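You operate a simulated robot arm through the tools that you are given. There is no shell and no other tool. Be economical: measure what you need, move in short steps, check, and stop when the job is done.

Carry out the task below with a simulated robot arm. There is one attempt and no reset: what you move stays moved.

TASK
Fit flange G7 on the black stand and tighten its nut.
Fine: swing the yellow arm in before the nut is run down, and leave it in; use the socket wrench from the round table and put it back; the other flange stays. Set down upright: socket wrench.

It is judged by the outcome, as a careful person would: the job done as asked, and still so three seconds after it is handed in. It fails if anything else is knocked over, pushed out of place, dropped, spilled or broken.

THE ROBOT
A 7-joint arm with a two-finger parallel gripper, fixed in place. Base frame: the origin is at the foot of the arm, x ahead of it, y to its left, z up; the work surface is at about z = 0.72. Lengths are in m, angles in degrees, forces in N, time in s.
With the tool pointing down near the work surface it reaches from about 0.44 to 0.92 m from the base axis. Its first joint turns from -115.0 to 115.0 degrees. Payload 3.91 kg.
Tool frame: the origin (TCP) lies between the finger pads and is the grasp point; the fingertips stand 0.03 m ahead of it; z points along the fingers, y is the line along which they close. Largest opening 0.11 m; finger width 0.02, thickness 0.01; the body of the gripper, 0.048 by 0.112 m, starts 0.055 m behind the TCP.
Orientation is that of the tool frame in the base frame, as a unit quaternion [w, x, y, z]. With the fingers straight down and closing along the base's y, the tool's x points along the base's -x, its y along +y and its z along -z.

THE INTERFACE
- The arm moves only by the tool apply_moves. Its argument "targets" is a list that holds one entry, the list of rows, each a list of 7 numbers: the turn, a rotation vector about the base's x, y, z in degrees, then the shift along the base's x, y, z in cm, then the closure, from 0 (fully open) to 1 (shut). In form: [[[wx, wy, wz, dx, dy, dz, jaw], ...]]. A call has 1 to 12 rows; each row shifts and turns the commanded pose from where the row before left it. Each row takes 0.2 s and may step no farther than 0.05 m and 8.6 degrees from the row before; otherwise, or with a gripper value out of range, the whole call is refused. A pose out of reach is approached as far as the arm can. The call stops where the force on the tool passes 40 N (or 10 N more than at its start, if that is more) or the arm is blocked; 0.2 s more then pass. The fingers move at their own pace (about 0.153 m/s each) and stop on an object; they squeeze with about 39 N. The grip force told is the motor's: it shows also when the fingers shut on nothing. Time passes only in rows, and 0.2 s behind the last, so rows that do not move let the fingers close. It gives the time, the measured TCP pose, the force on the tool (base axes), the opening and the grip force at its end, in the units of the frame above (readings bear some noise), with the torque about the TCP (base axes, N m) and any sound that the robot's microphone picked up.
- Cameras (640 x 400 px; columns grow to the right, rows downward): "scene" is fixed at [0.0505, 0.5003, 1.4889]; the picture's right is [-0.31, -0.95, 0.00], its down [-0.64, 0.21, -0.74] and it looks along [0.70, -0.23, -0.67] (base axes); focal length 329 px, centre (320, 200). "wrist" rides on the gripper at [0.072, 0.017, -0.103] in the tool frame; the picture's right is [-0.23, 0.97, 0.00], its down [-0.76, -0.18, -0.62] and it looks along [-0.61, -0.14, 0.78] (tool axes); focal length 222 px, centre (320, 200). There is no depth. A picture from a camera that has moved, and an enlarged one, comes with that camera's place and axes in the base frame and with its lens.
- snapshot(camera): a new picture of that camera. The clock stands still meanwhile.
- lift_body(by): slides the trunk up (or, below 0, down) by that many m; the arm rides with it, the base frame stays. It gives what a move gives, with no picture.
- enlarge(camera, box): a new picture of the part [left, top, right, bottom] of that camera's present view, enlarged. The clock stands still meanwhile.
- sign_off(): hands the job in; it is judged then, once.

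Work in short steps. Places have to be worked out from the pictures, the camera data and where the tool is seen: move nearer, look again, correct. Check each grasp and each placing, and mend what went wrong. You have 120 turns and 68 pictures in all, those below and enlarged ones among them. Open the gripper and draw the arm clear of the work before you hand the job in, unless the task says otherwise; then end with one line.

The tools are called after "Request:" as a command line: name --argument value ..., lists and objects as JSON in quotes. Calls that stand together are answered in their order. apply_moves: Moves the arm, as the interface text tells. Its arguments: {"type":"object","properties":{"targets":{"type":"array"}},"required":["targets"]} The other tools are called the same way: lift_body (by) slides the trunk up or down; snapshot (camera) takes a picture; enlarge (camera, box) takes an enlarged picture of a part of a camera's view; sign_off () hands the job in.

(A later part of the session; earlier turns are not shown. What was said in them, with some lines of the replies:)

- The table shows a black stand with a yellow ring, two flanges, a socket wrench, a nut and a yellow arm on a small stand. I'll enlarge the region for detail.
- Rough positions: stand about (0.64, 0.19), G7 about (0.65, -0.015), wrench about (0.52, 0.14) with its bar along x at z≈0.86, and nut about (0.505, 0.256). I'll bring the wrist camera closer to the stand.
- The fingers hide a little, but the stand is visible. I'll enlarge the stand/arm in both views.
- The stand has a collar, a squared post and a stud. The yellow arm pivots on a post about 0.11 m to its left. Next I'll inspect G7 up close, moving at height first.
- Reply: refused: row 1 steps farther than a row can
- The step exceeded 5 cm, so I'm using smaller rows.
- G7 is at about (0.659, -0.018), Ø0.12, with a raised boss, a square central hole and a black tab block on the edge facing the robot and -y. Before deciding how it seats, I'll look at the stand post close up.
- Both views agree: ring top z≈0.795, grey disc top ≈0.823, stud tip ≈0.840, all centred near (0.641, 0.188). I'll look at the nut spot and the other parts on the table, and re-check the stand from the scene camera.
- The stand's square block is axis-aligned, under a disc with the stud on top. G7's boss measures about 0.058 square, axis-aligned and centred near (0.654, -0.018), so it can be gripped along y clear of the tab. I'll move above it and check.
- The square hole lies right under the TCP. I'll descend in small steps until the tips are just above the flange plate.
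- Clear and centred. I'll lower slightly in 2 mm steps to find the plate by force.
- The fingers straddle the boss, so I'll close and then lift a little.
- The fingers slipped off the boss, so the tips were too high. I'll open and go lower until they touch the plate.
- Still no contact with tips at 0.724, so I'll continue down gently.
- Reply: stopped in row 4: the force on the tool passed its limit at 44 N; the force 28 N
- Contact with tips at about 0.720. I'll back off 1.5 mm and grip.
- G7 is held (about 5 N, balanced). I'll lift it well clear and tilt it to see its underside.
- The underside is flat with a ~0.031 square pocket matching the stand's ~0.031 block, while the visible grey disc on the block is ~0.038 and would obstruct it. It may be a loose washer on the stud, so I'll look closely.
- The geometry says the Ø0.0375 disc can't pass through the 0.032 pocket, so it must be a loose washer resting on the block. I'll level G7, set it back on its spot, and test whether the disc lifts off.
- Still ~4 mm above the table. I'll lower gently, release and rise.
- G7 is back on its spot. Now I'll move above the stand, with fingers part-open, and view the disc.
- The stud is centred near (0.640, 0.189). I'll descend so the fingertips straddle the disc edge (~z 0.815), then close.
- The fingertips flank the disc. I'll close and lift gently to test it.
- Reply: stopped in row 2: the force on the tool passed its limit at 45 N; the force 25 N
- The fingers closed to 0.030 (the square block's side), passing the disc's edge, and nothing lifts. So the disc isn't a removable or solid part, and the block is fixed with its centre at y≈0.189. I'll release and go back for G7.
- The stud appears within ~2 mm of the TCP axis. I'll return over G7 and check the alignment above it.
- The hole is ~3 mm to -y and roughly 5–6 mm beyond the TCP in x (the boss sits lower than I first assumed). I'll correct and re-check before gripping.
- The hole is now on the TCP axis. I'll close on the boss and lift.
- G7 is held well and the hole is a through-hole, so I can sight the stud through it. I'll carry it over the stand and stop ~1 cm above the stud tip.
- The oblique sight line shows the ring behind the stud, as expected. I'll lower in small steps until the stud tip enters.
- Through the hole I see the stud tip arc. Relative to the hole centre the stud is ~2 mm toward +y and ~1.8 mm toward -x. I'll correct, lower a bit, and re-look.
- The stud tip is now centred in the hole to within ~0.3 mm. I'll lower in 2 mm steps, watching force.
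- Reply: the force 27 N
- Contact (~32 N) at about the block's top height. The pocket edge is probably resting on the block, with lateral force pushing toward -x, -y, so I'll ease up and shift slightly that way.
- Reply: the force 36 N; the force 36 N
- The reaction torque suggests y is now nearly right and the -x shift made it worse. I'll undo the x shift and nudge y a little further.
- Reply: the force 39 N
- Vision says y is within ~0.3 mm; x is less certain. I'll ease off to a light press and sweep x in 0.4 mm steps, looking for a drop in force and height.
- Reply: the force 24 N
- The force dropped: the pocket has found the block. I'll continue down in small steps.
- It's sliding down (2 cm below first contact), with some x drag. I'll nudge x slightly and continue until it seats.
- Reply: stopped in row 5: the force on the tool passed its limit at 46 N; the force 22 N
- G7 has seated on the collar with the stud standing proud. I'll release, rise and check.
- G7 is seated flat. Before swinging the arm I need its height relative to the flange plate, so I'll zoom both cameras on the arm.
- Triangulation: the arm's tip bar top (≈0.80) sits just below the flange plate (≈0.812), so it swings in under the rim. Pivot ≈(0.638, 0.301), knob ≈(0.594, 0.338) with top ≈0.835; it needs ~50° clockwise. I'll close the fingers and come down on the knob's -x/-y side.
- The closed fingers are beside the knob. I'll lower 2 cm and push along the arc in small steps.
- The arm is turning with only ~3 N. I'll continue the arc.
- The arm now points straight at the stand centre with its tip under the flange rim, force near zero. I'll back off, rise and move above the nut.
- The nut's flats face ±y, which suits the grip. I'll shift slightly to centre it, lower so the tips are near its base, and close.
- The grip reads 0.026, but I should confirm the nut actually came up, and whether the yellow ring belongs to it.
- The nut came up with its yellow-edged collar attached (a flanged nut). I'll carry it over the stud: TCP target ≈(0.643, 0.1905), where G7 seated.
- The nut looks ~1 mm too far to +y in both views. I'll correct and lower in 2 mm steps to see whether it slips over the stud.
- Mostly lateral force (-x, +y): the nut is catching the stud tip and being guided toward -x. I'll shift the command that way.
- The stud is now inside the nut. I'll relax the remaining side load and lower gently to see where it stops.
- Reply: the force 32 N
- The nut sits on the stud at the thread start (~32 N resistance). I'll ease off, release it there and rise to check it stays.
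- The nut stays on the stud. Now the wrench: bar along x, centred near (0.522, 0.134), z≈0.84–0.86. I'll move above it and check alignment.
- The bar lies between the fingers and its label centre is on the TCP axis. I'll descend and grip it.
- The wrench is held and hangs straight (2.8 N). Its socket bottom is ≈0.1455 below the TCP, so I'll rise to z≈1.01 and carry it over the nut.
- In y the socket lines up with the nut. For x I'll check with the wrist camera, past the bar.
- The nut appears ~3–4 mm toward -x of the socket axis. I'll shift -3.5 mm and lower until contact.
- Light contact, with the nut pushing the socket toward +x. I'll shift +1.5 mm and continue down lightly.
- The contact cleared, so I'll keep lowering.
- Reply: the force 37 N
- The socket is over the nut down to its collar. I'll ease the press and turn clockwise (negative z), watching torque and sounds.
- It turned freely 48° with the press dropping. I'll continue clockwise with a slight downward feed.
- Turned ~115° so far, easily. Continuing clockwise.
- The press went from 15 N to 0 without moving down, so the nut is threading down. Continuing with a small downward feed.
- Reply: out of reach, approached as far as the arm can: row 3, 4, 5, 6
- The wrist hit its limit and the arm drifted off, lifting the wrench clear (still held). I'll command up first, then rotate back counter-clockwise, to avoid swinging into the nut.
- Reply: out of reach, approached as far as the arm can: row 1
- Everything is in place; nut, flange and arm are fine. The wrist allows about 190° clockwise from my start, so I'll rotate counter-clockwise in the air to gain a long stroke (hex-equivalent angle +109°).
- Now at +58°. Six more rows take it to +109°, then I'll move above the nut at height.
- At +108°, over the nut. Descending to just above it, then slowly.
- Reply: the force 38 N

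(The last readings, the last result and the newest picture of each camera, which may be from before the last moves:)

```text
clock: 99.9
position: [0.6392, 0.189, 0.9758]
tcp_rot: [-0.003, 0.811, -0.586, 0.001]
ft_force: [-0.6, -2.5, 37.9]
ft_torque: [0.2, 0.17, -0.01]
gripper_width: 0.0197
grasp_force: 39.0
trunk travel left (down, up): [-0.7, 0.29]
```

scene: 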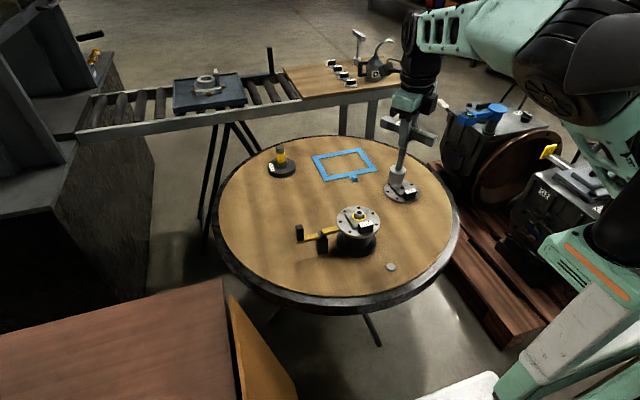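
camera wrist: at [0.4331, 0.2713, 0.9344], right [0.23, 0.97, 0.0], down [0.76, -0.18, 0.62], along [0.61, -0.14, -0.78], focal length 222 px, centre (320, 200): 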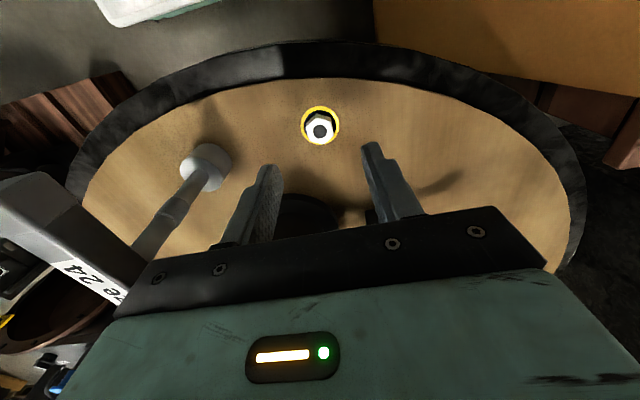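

It is resting ~4 mm higher than before, so the hex may not be aligned. I'll turn slowly clockwise under lighter press until it drops in.

Request:
apply_moves --targets '[[[0, 0, -6, 0, 0, 0.1, 1], [0, 0, -6, 0, 0, 0, 1], [0, 0, -6, 0, 0, 0, 1], [0, 0, 0, 0, 0, 0, 1]]]'

Request:
apply_moves --targets '[[[0, 0, -6, 0, 0, 0, 1], [0, 0, -6, 0, 0, 0, 1], [0, 0, -6, 0, 0, 0, 1], [0, 0, 0, 0, 0, 0, 1]]]'

```text
clock: 100.9
position: [0.6385, 0.1888, 0.9754]
tcp_rot: [0.0, 0.708, -0.706, 0.0]
ft_force: [0.8, -0.4, 25.3]
ft_torque: [0.22, -0.09, 0.01]
gripper_width: 0.0197
grasp_force: 38.9
trunk travel left (down, up): [-0.7, 0.29]
```

```text
clock: 101.9
position: [0.6391, 0.1877, 0.9749]
tcp_rot: [0.0, -0.59, 0.808, 0.0]
ft_force: [-0.3, 2.7, 15.3]
ft_torque: [0.53, -0.03, 0.01]
gripper_width: 0.0195
grasp_force: 39.0
trunk travel left (down, up): [-0.7, 0.29]
```

The press keeps falling as I turn. I'll continue with a slight feed.

Request:
apply_moves --targets '[[[0, 0, -6, 0, 0, -0.05, 1], [0, 0, -6, 0, 0, -0.05, 1], [0, 0, -6, 0, 0, -0.05, 1], [0, 0, -6, 0, 0, -0.05, 1], [0, 0, 0, 0, 0, 0, 1]]]'

```text
clock: 103.1
position: [0.6388, 0.1882, 0.9756]
tcp_rot: [0.002, -0.409, 0.912, 0.0]
ft_force: [-1.8, -0.7, 36.4]
ft_torque: [0.25, -0.05, -0.03]
gripper_width: 0.0192
grasp_force: 39.1
trunk travel left (down, up): [-0.7, 0.29]
```

Request:
apply_moves --targets '[[[0, 0, -8, 0, 0, 0.05, 1], [0, 0, -8, 0, 0, 0, 1], [0, 0, -8, 0, 0, 0, 1], [0, 0, -8, 0, 0, 0, 1], [0, 0, -8, 0, 0, 0, 1], [0, 0, -8, 0, 0, 0, 1], [0, 0, 0, 0, 0, 0, 1]]]'

```text
clock: 104.7
position: [0.6382, 0.1894, 0.9736]
tcp_rot: [0.0, -0.003, 1.0, -0.001]
ft_force: [-1.3, 5.2, 16.0]
ft_torque: [0.51, -0.15, 0.01]
gripper_width: 0.0196
grasp_force: 39.5
trunk travel left (down, up): [-0.7, 0.29]
```

It's descending gradually as I turn. I'll continue clockwise, staying within the wrist limit.

Request:
apply_moves --targets '[[[0, 0, -8.4, 0, 0, -0.02, 1], [0, 0, -8.4, 0, 0, -0.02, 1], [0, 0, -8.4, 0, 0, -0.02, 1], [0, 0, -8.4, 0, 0, -0.02, 1], [0, 0, -8.4, 0, 0, -0.02, 1], [0, 0, -8.4, 0, 0, -0.02, 1], [0, 0, -8.4, 0, 0, -0.02, 1], [0, 0, -8.4, 0, 0, -0.02, 1], [0, 0, -8.4, 0, 0, -0.02, 1], [0, 0, -8.4, 0, 0, -0.02, 1], [0, 0, 0, 0, 0, 0, 1]]]'

```text
clock: 107.1
position: [0.639, 0.1893, 0.9718]
tcp_rot: [0.0, 0.667, 0.745, -0.001]
ft_force: [-0.1, -6.4, -0.9]
ft_torque: [-0.99, -0.05, -0.01]
gripper_width: 0.0196
grasp_force: 39.1
trunk travel left (down, up): [-0.7, 0.29]
```

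Contact released again (nut went down). I'll feed down 3 mm and relax the side load, then look at the force.

Request:
apply_moves --targets '[[[0, 0, 0, 0, -0.08, -0.1, 1], [0, 0, 0, 0, 0, -0.1, 1], [0, 0, 0, 0, 0, -0.1, 1], [0, 0, 0, 0, 0, 0, 1]]]'

Request:
enlarge --camera "scene" --box '[335, 185, 385, 230]'

```text
clock: 108.1
position: [0.64, 0.1867, 0.9688]
tcp_rot: [0.001, 0.667, 0.745, 0.0]
ft_force: [1.1, -6.2, 7.2]
ft_torque: [-0.93, -0.23, -0.01]
gripper_width: 0.0194
grasp_force: 39.0
trunk travel left (down, up): [-0.7, 0.29]
```

```text
8.89 times, centred on (360, 208) of scene
camera zoom: at [0.0505, 0.5003, 1.4889], right [-0.31, -0.95, 0.0], down [-0.64, 0.21, -0.74], along [0.7, -0.23, -0.67], focal length 2922 px, centre (-36, 133)
```

zoom: 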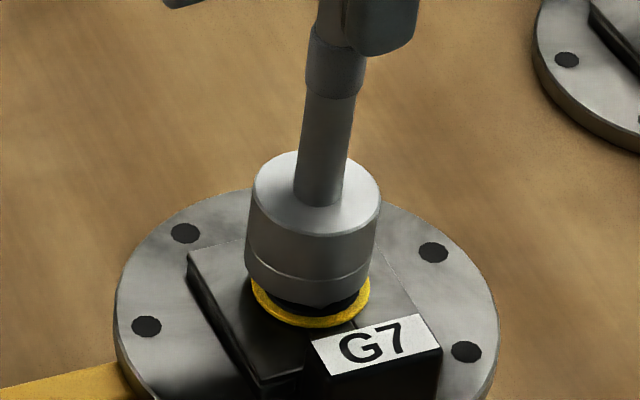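

The collar is now close to the boss and there's a gap under the socket: the nut has gone down. I'll shift a bit -y and feed the socket down to follow.

Request:
apply_moves --targets '[[[0, 0, 0, 0, -0.1, 0, 1], [0, 0, 0, 0, 0, -0.15, 1], [0, 0, 0, 0, 0, -0.15, 1], [0, 0, 0, 0, 0, 0, 1]]]'

```text
clock: 109.1
position: [0.6401, 0.1859, 0.9662]
tcp_rot: [-0.001, 0.667, 0.745, 0.0]
ft_force: [2.7, -5.4, -3.3]
ft_torque: [-0.7, -0.29, -0.03]
gripper_width: 0.0195
grasp_force: 38.6
trunk travel left (down, up): [-0.7, 0.29]
```

Still some side torque (-0.7 N·m about x), and the picture suggests the wrench has tilted ~3° in the grip. I'll counter-tilt the tool slightly and see if the torque relaxes.

Request:
apply_moves --targets '[[[-1.5, 0, 0, 0, 0.05, 0, 1], [-1.5, 0, 0, 0, 0.05, 0, 1], [0, 0, 0, 0, 0, 0, 1]]]'

```text
clock: 109.9
position: [0.6394, 0.1899, 0.9648]
tcp_rot: [0.018, 0.665, 0.746, -0.02]
ft_force: [-1.1, 2.0, -3.6]
ft_torque: [0.36, 0.14, 0.01]
gripper_width: 0.0196
grasp_force: 39.3
trunk travel left (down, up): [-0.7, 0.29]
```

The torque dropped and reversed slightly. I'll back off 1° and feed down to contact.

Request:
apply_moves --targets '[[[1, 0, 0, 0, 0, -0.1, 1], [0, 0, 0, 0, 0, -0.15, 1], [0, 0, 0, 0, 0, -0.15, 1], [0, 0, 0, 0, 0, -0.15, 1], [0, 0, 0, 0, 0, 0, 1]]]'

```text
clock: 111.1
position: [0.6399, 0.1883, 0.9605]
tcp_rot: [0.012, 0.667, 0.745, -0.012]
ft_force: [-1.4, -2.8, 10.8]
ft_torque: [-0.31, 0.21, -0.01]
gripper_width: 0.0195
grasp_force: 39.5
trunk travel left (down, up): [-0.7, 0.29]
```

Socket follows down to 0.9605 with light contact. Turning clockwise again, watching the z torque.

Request:
apply_moves --targets '[[[0, 0, -8.4, 0, 0, 0, 1], [0, 0, -8.4, 0, 0, 0, 1], [0, 0, -8.4, 0, 0, 0, 1], [0, 0, -8.4, 0, 0, 0, 1], [0, 0, -8.4, 0, 0, 0, 1], [0, 0, 0, 0, 0, 0, 1]]]'

```text
clock: 112.5
position: [0.6394, 0.1892, 0.9613]
tcp_rot: [0.007, 0.89, 0.456, -0.015]
ft_force: [0.0, 3.5, 21.8]
ft_torque: [0.36, -0.06, 0.02]
gripper_width: 0.0199
grasp_force: 39.2
trunk travel left (down, up): [-0.7, 0.29]
```

Request:
apply_moves --targets '[[[0, 0, -8.4, 0, 0, 0, 1], [0, 0, -8.4, 0, 0, 0, 1], [0, 0, -8.4, 0, 0, 0, 1], [0, 0, -8.4, 0, 0, 0, 1], [0, 0, -8.4, 0, 0, 0, 1], [0, 0, 0, 0, 0, 0, 1]]]'

Request:
enlarge --camera "scene" --box '[335, 185, 385, 230]'

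```text
clock: 113.9
position: [0.6397, 0.1883, 0.9609]
tcp_rot: [-0.001, 0.994, 0.106, -0.016]
ft_force: [3.5, -0.4, 31.2]
ft_torque: [0.14, -0.46, 0.35]
gripper_width: 0.0194
grasp_force: 39.2
trunk travel left (down, up): [-0.7, 0.29]
```

```text
8.89 times, centred on (360, 208) of scene
camera zoom: at [0.0505, 0.5003, 1.4889], right [-0.31, -0.95, 0.0], down [-0.64, 0.21, -0.74], along [0.7, -0.23, -0.67], focal length 2922 px, centre (-36, 133)
```

zoom: 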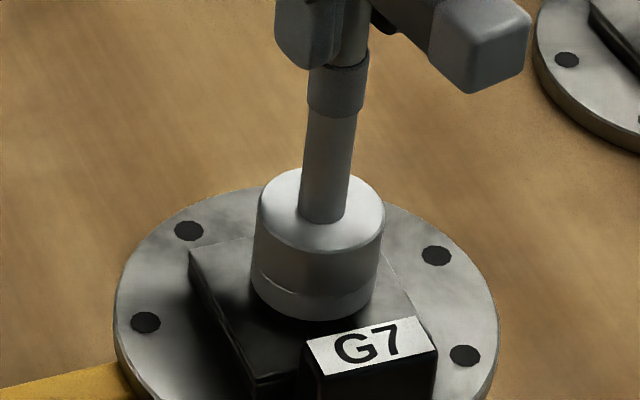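

The z torque now shows resistance (0.35 N·m): the nut is coming tight and the socket is fully on. I'll turn further in small steps.

Request:
apply_moves --targets '[[[0, 0, -6, 0, 0, 0.05, 1], [0, 0, -6, 0, 0, 0, 1], [0, 0, 0, 0, 0, 0, 1]]]'

```text
clock: 114.7
position: [0.638, 0.1877, 0.9607]
tcp_rot: [-0.003, 1.0, 0.002, -0.018]
ft_force: [0.2, 0.3, 25.5]
ft_torque: [0.09, -0.05, 0.62]
gripper_width: 0.0197
grasp_force: 39.1
trunk travel left (down, up): [-0.7, 0.29]
```

Torque rose to 0.62 N·m. One more small turn before the wrist limit.

Request:
apply_moves --targets '[[[0, 0, -5, 0, 0, 0, 1], [0, 0, -4, 0, 0, 0, 1], [0, 0, 0, 0, 0, 0, 1]]]'

```text
clock: 115.2
position: [0.6399, 0.1874, 0.9608]
tcp_rot: [-0.004, 0.999, -0.05, -0.019]
ft_force: [-2.0, 0.3, 10.0]
ft_torque: [-0.03, 0.3, 0.83]
gripper_width: 0.0197
grasp_force: 39.2
trunk travel left (down, up): [-0.7, 0.29]
stopped in row 2: the force on the tool passed its limit at 42 N (the readings are from after the stop); the commanded pose is now the measured one
```

0.83 N·m now, near the wrist limit. I'll lift off, wind back 120° (hex-equivalent) and take another tightening stroke.

Request:
apply_moves --targets '[[[0, 0, 2, 0, 0, 0.1, 1], [0, 0, 0, 0, 0, 1, 1], [0, 0, 0, 0, 0, 2, 1], [0, 0, 0, 0, 0, 2, 1], [0, 0, 8, 0, 0, 0, 1], [0, 0, 8, 0, 0, 0, 1], [0, 0, 8, 0, 0, 0, 1], [0, 0, 8, 0, 0, 0, 1], [0, 0, 8, 0, 0, 0, 1], [0, 0, 8, 0, 0, 0, 1], [0, 0, 8, 0, 0, 0, 1], [0, 0, 8, 0, 0, 0, 1]]]'

Request:
apply_moves --targets '[[[0, 0, 8, 0, 0, 0, 1], [0, 0, 8, 0, 0, 0, 1], [0, 0, 8, 0, 0, 0, 1], [0, 0, 8, 0, 0, 0, 1], [0, 0, 8, 0, 0, 0, 1], [0, 0, 8, 0, 0, 0, 1], [0, 0, 6, 0, 0, 0, 1], [0, 0, 0, 0, 0, 0, 1]]]'

Request:
enlarge --camera "scene" --box '[330, 180, 390, 240]'

```text
clock: 117.8
position: [0.6403, 0.188, 1.011]
tcp_rot: [0.008, 0.864, 0.503, -0.019]
ft_force: [-0.2, -0.4, -3.0]
ft_torque: [-0.01, 0.0, 0.01]
gripper_width: 0.0196
grasp_force: 38.9
trunk travel left (down, up): [-0.7, 0.29]
```

```text
clock: 119.6
position: [0.64, 0.1881, 1.0115]
tcp_rot: [0.014, 0.542, 0.84, -0.012]
ft_force: [0.2, 0.6, -2.6]
ft_torque: [-0.03, 0.0, 0.01]
gripper_width: 0.0192
grasp_force: 39.2
trunk travel left (down, up): [-0.7, 0.29]
```

```text
6.67 times, centred on (360, 210) of scene
camera zoom: at [0.0505, 0.5003, 1.4889], right [-0.31, -0.95, 0.0], down [-0.64, 0.21, -0.74], along [0.7, -0.23, -0.67], focal length 2192 px, centre (53, 133)
```

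zoom: 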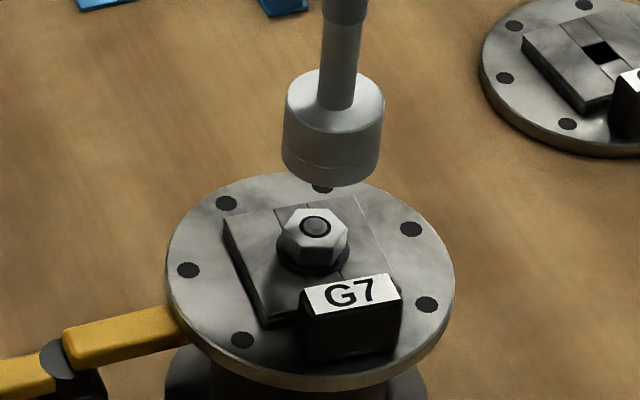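

The nut is down on the boss with the stud in its bore, and the yellow ring has gone from view. I'll re-engage and take one more tightening turn to be sure.

Request:
apply_moves --targets '[[[0, 0, 0, 0, 0, -2, 1], [0, 0, 0, 0, 0, -1.2, 1], [0, 0, 0, 0, 0, -0.5, 1], [0, 0, 0, 0, 0, -0.4, 1], [0, 0, 0, 0, 0, -0.3, 1], [0, 0, 0, 0, 0, -0.3, 1], [0, 0, 0, 0, 0, -0.2, 1], [0, 0, 0, 0, 0, 0, 1]]]'

```text
clock: 121.4
position: [0.6395, 0.1868, 0.9631]
tcp_rot: [0.015, 0.543, 0.84, -0.012]
ft_force: [-1.2, 1.8, -3.2]
ft_torque: [0.23, 0.12, 0.01]
gripper_width: 0.0193
grasp_force: 39.4
trunk travel left (down, up): [-0.7, 0.29]
```

Engaged without resistance. I'll lower 2 mm more and turn clockwise.

Request:
apply_moves --targets '[[[0, 0, 0, 0, 0, -0.2, 1], [0, 0, -6, 0, 0, 0, 1], [0, 0, -6, 0, 0, 0, 1], [0, 0, 0, 0, 0, 0, 1]]]'

```text
clock: 122.4
position: [0.6398, 0.1883, 0.962]
tcp_rot: [0.014, 0.628, 0.778, -0.013]
ft_force: [0.4, -0.4, 10.9]
ft_torque: [-0.03, -0.06, 0.93]
gripper_width: 0.0214
grasp_force: 38.8
trunk travel left (down, up): [-0.7, 0.29]
```

0.93 N·m already. A few more degrees, watching for the bar twisting in the grip.

Request:
apply_moves --targets '[[[0, 0, -5, 0, 0, 0, 1], [0, 0, 0, 0, 0, 0, 1]]]'

Request:
apply_moves --targets '[[[0, 0, -5, 0, 0, 0, 1], [0, 0, 0, 0, 0, 0, 1]]]'

```text
clock: 123.0
position: [0.6393, 0.1878, 0.9615]
tcp_rot: [0.013, 0.661, 0.75, -0.014]
ft_force: [1.0, -0.1, 15.1]
ft_torque: [0.06, -0.12, 0.98]
gripper_width: 0.0221
grasp_force: 39.1
trunk travel left (down, up): [-0.7, 0.29]
```

```text
clock: 123.6
position: [0.6395, 0.1879, 0.961]
tcp_rot: [0.011, 0.693, 0.72, -0.015]
ft_force: [-0.1, 3.0, 17.7]
ft_torque: [0.29, -0.02, 1.07]
gripper_width: 0.0227
grasp_force: 38.6
trunk travel left (down, up): [-0.7, 0.29]
```

The bar now cams in the pads at ~1.07 N·m while the nut no longer turns, so it is tight to what this grip can give. I'll untwist, lift the wrench off and rotate back toward its original heading.

Request:
apply_moves --targets '[[[0, 0, 5, 0, 0, 0, 1], [0, 0, 5, 0, 0, 0.1, 1], [0, 0, 2, 0, 0, 0.3, 1], [0, 0, 0, 0, 0, 2, 1], [0, 0, 0, 0, 0, 3, 1], [0, 0, 0, 0, 0, 2, 1], [0, 0, 8, 0, 0, 0, 1], [0, 0, 8, 0, 0, 0, 1], [0, 0, 8, 0, 0, 0, 1], [0, 0, 8, 0, 0, 0, 1], [0, 0, 8, 0, 0, 0, 1], [0, 0, 8, 0, 0, 0, 1]]]'

Request:
apply_moves --targets '[[[0, 0, 8, 0, 0, 0, 1], [0, 0, 8, 0, 0, 0, 1], [0, 0, 8, 0, 0, 0, 1], [0, 0, 4, 0, 0, 0, 1], [0, 0, 0, -4, -1.8, 0, 1], [0, 0, 0, -4, -1.8, 0, 1], [0, 0, 0, -4, -1.8, 0, 1], [0, 0, 0, 0, 0, 0, 1]]]'

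```text
clock: 126.2
position: [0.6398, 0.1877, 1.0344]
tcp_rot: [0.017, 0.238, 0.971, -0.008]
ft_force: [0.3, 0.2, -2.3]
ft_torque: [0.0, -0.01, -0.02]
gripper_width: 0.0193
grasp_force: 39.2
trunk travel left (down, up): [-0.7, 0.29]
```

```text
clock: 128.0
position: [0.5192, 0.1331, 1.0344]
tcp_rot: [0.019, -0.002, 1.0, -0.003]
ft_force: [0.0, 1.1, -2.4]
ft_torque: [0.01, 0.0, 0.0]
gripper_width: 0.0194
grasp_force: 38.7
trunk travel left (down, up): [-0.7, 0.29]
```

Wrench is over its spot. I'll check its verticality and the nut with one picture.

Request:
enlarge --camera "scene" --box '[320, 150, 440, 290]'

```text
2.86 times, centred on (380, 220) of scene
camera zoom: at [0.0505, 0.5003, 1.4889], right [-0.31, -0.95, 0.0], down [-0.64, 0.21, -0.74], along [0.7, -0.23, -0.67], focal length 939 px, centre (149, 143)
```

zoom: 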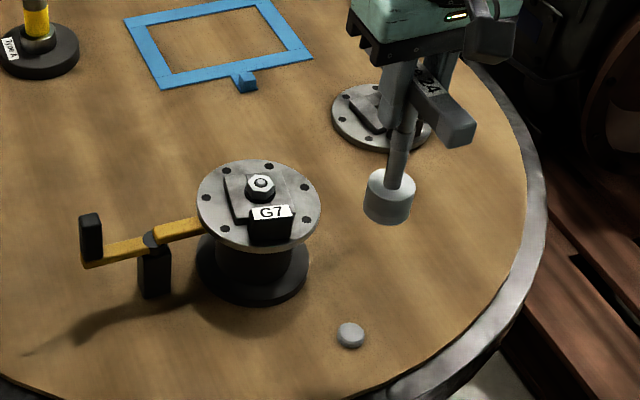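

The wrench hangs straight, the nut is on tight, and its home is a short round peg that the socket drops over, near (0.521, 0.133). I'll nudge x and lower.

Request:
apply_moves --targets '[[[0, 0, 0, 0.15, 0, -4.5, 1], [0, 0, 0, 0, 0, -4.5, 1], [0, 0, 0, 0, 0, -4.5, 1], [0, 0, 0, 0, 0, -1.4, 1], [0, 0, 0, 0, 0, -0.3, 1], [0, 0, 0, 0, 0, -0.3, 1], [0, 0, 0, 0, 0, 0, 1]]]'

```text
clock: 129.6
position: [0.521, 0.1327, 0.8806]
tcp_rot: [0.019, -0.003, 1.0, -0.002]
ft_force: [-0.4, -0.8, -2.9]
ft_torque: [0.02, -0.04, 0.01]
gripper_width: 0.0195
grasp_force: 38.7
trunk travel left (down, up): [-0.7, 0.29]
```

Request:
apply_moves --targets '[[[0, 0, 0, 0, 0, -0.4, 1], [0, 0, 0, 0, 0, -0.4, 1], [0, 0, 0, 0, 0, -0.3, 1], [0, 0, 0, 0, 0, -0.3, 1], [0, 0, 0, 0, 0, 0, 1]]]'

Request:
enlarge --camera "scene" --box '[365, 225, 425, 285]'

```text
clock: 130.8
position: [0.5218, 0.1325, 0.8662]
tcp_rot: [0.019, -0.003, 1.0, -0.002]
ft_force: [-0.7, -0.9, -2.7]
ft_torque: [0.0, -0.01, 0.01]
gripper_width: 0.0194
grasp_force: 39.0
trunk travel left (down, up): [-0.7, 0.29]
```

```text
6.67 times, centred on (395, 255) of scene
camera zoom: at [0.0505, 0.5003, 1.4889], right [-0.31, -0.95, 0.0], down [-0.64, 0.21, -0.74], along [0.7, -0.23, -0.67], focal length 2192 px, centre (-180, -167)
```

zoom: 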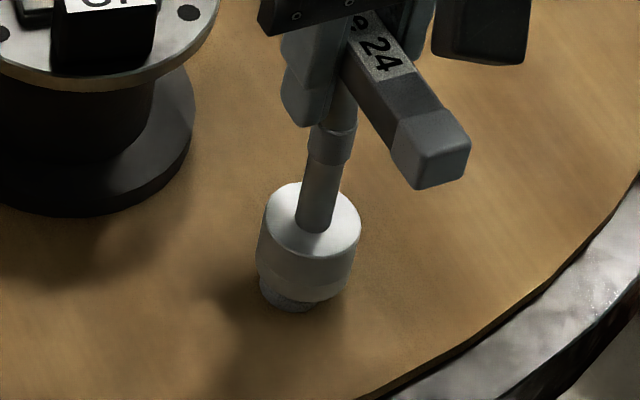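

The socket is just above the peg but ~4 mm too far to -y. I'll shift +3.5 mm and look once more after lowering gently.

Request:
apply_moves --targets '[[[0, 0, 0, 0, 0.2, 0.2, 1], [0, 0, 0, 0, 0.17, 0, 1], [0, 0, 0, 0, 0, -0.3, 1], [0, 0, 0, 0, 0, -0.2, 1], [0, 0, 0, 0, 0, -0.2, 1], [0, 0, 0, 0, 0, 0, 1]]]'

```text
clock: 132.2
position: [0.5204, 0.1375, 0.861]
tcp_rot: [0.019, -0.004, 1.0, -0.003]
ft_force: [0.5, 0.2, -3.1]
ft_torque: [0.0, 0.02, 0.0]
gripper_width: 0.0196
grasp_force: 38.6
trunk travel left (down, up): [-0.7, 0.29]
```

No contact force at 0.861. Continuing down in small steps to the pick height (~0.856).

Request:
apply_moves --targets '[[[0, 0, 0, 0, 0, -0.2, 1], [0, 0, 0, 0, 0, -0.2, 1], [0, 0, 0, 0, 0, -0.1, 1], [0, 0, 0, 0, 0, -0.1, 1], [0, 0, 0, 0, 0, 0, 1]]]'

```text
clock: 133.4
position: [0.5221, 0.1372, 0.8544]
tcp_rot: [0.019, -0.002, 1.0, -0.003]
ft_force: [-0.9, -0.2, -3.1]
ft_torque: [-0.03, 0.0, -0.03]
gripper_width: 0.0196
grasp_force: 39.6
trunk travel left (down, up): [-0.7, 0.29]
```

Request:
apply_moves --targets '[[[0, 0, 0, 0, 0, -0.15, 1], [0, 0, 0, 0, 0, -0.15, 1], [0, 0, 0, 0, 0, -0.15, 1], [0, 0, 0, 0, 0, -0.15, 1], [0, 0, 0, 0, 0, 0, 1]]]'

```text
clock: 134.6
position: [0.5216, 0.1376, 0.8505]
tcp_rot: [0.021, -0.002, 1.0, -0.003]
ft_force: [-1.7, -4.8, 32.2]
ft_torque: [-0.04, 0.57, 0.05]
gripper_width: 0.0194
grasp_force: 38.8
trunk travel left (down, up): [-0.7, 0.29]
```

Firm contact at 0.8505: it's seated over the peg (the bar had shifted a few mm in the grip). I'll ease off and open, then check before leaving.

Request:
apply_moves --targets '[[[0, 0, 0, 0, 0, 0.25, 1], [0, 0, 0, 0, 0, 0, 0.75], [0, 0, 0, 0, 0, 0, 0.6], [0, 0, 0, 0, 0, 0, 0.5], [0, 0, 0, 0, 0, 2, 0.5], [0, 0, 0, 0, 0, 4, 0.5], [0, 0, 0, 0, 0, 4.5, 0.5], [0, 0, 0, 0, 0, 4.5, 0.5], [0, 0, 0, 0, 0, 4.5, 0.4]]]'

Request:
enlarge --camera "scene" --box '[290, 170, 450, 290]'

```text
clock: 136.6
position: [0.5209, 0.1366, 1.0474]
tcp_rot: [0.018, -0.002, 1.0, -0.003]
ft_force: [0.1, 0.3, 0.4]
ft_torque: [-0.04, -0.02, 0.0]
gripper_width: 0.066
grasp_force: 0.1
trunk travel left (down, up): [-0.7, 0.29]
```

```text
3.33 times, centred on (370, 230) of scene
camera zoom: at [0.0505, 0.5003, 1.4889], right [-0.31, -0.95, 0.0], down [-0.64, 0.21, -0.74], along [0.7, -0.23, -0.67], focal length 1096 px, centre (153, 100)
```

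zoom: 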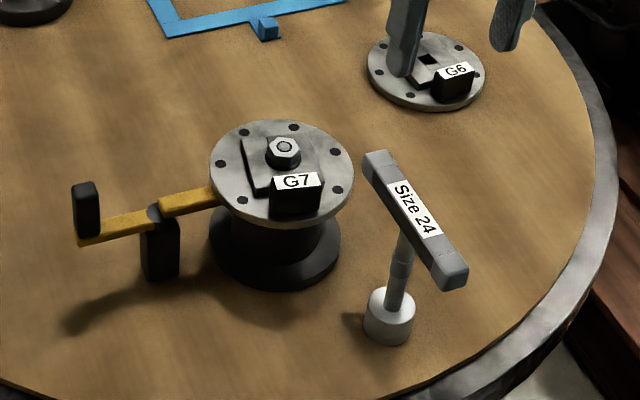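

The wrench stands upright on its peg, the nut is tight on G7, and the yellow arm is in. I'll withdraw the arm well clear.

Request:
apply_moves --targets '[[[0, 0, 0, 0, 0, 4.5, 0.2], [0, 0, 0, 0, 0, 4.5, 0], [0, 0, 0, 0, 0, 4, 0], [0, 0, 0, 0, 0, 0, 0], [0, 0, 0, 0, 0, 0, 0]]]'

Request:
enlarge --camera "scene" --box '[290, 170, 450, 290]'

```text
clock: 137.8
position: [0.521, 0.1371, 1.1765]
tcp_rot: [0.019, -0.002, 1.0, -0.003]
ft_force: [0.3, 0.4, -0.8]
ft_torque: [-0.02, -0.03, 0.0]
gripper_width: 0.1097
grasp_force: 0.1
trunk travel left (down, up): [-0.7, 0.29]
```

```text
3.33 times, centred on (370, 230) of scene
camera zoom: at [0.0505, 0.5003, 1.4889], right [-0.31, -0.95, 0.0], down [-0.64, 0.21, -0.74], along [0.7, -0.23, -0.67], focal length 1096 px, centre (153, 100)
```

zoom: 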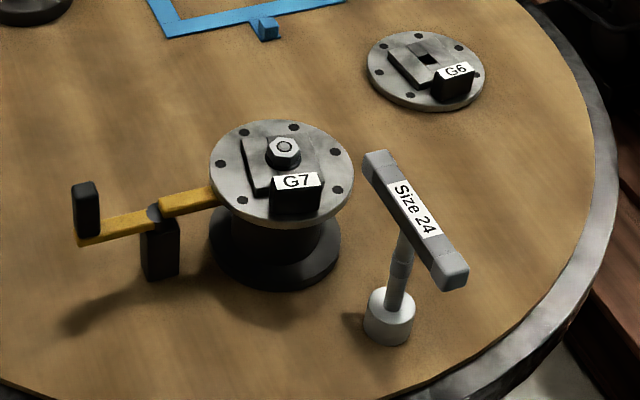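

Everything is stable and the gripper is open and clear, so I'm handing the job in.

Request:
sign_off

```text
The job is handed in.
```

G7 is seated on the black stand with the yellow arm swung in under its rim. Its nut is tight to about 1.07 N·m, the most this grip could give. The socket wrench is back upright on its peg, and G6 was not touched.
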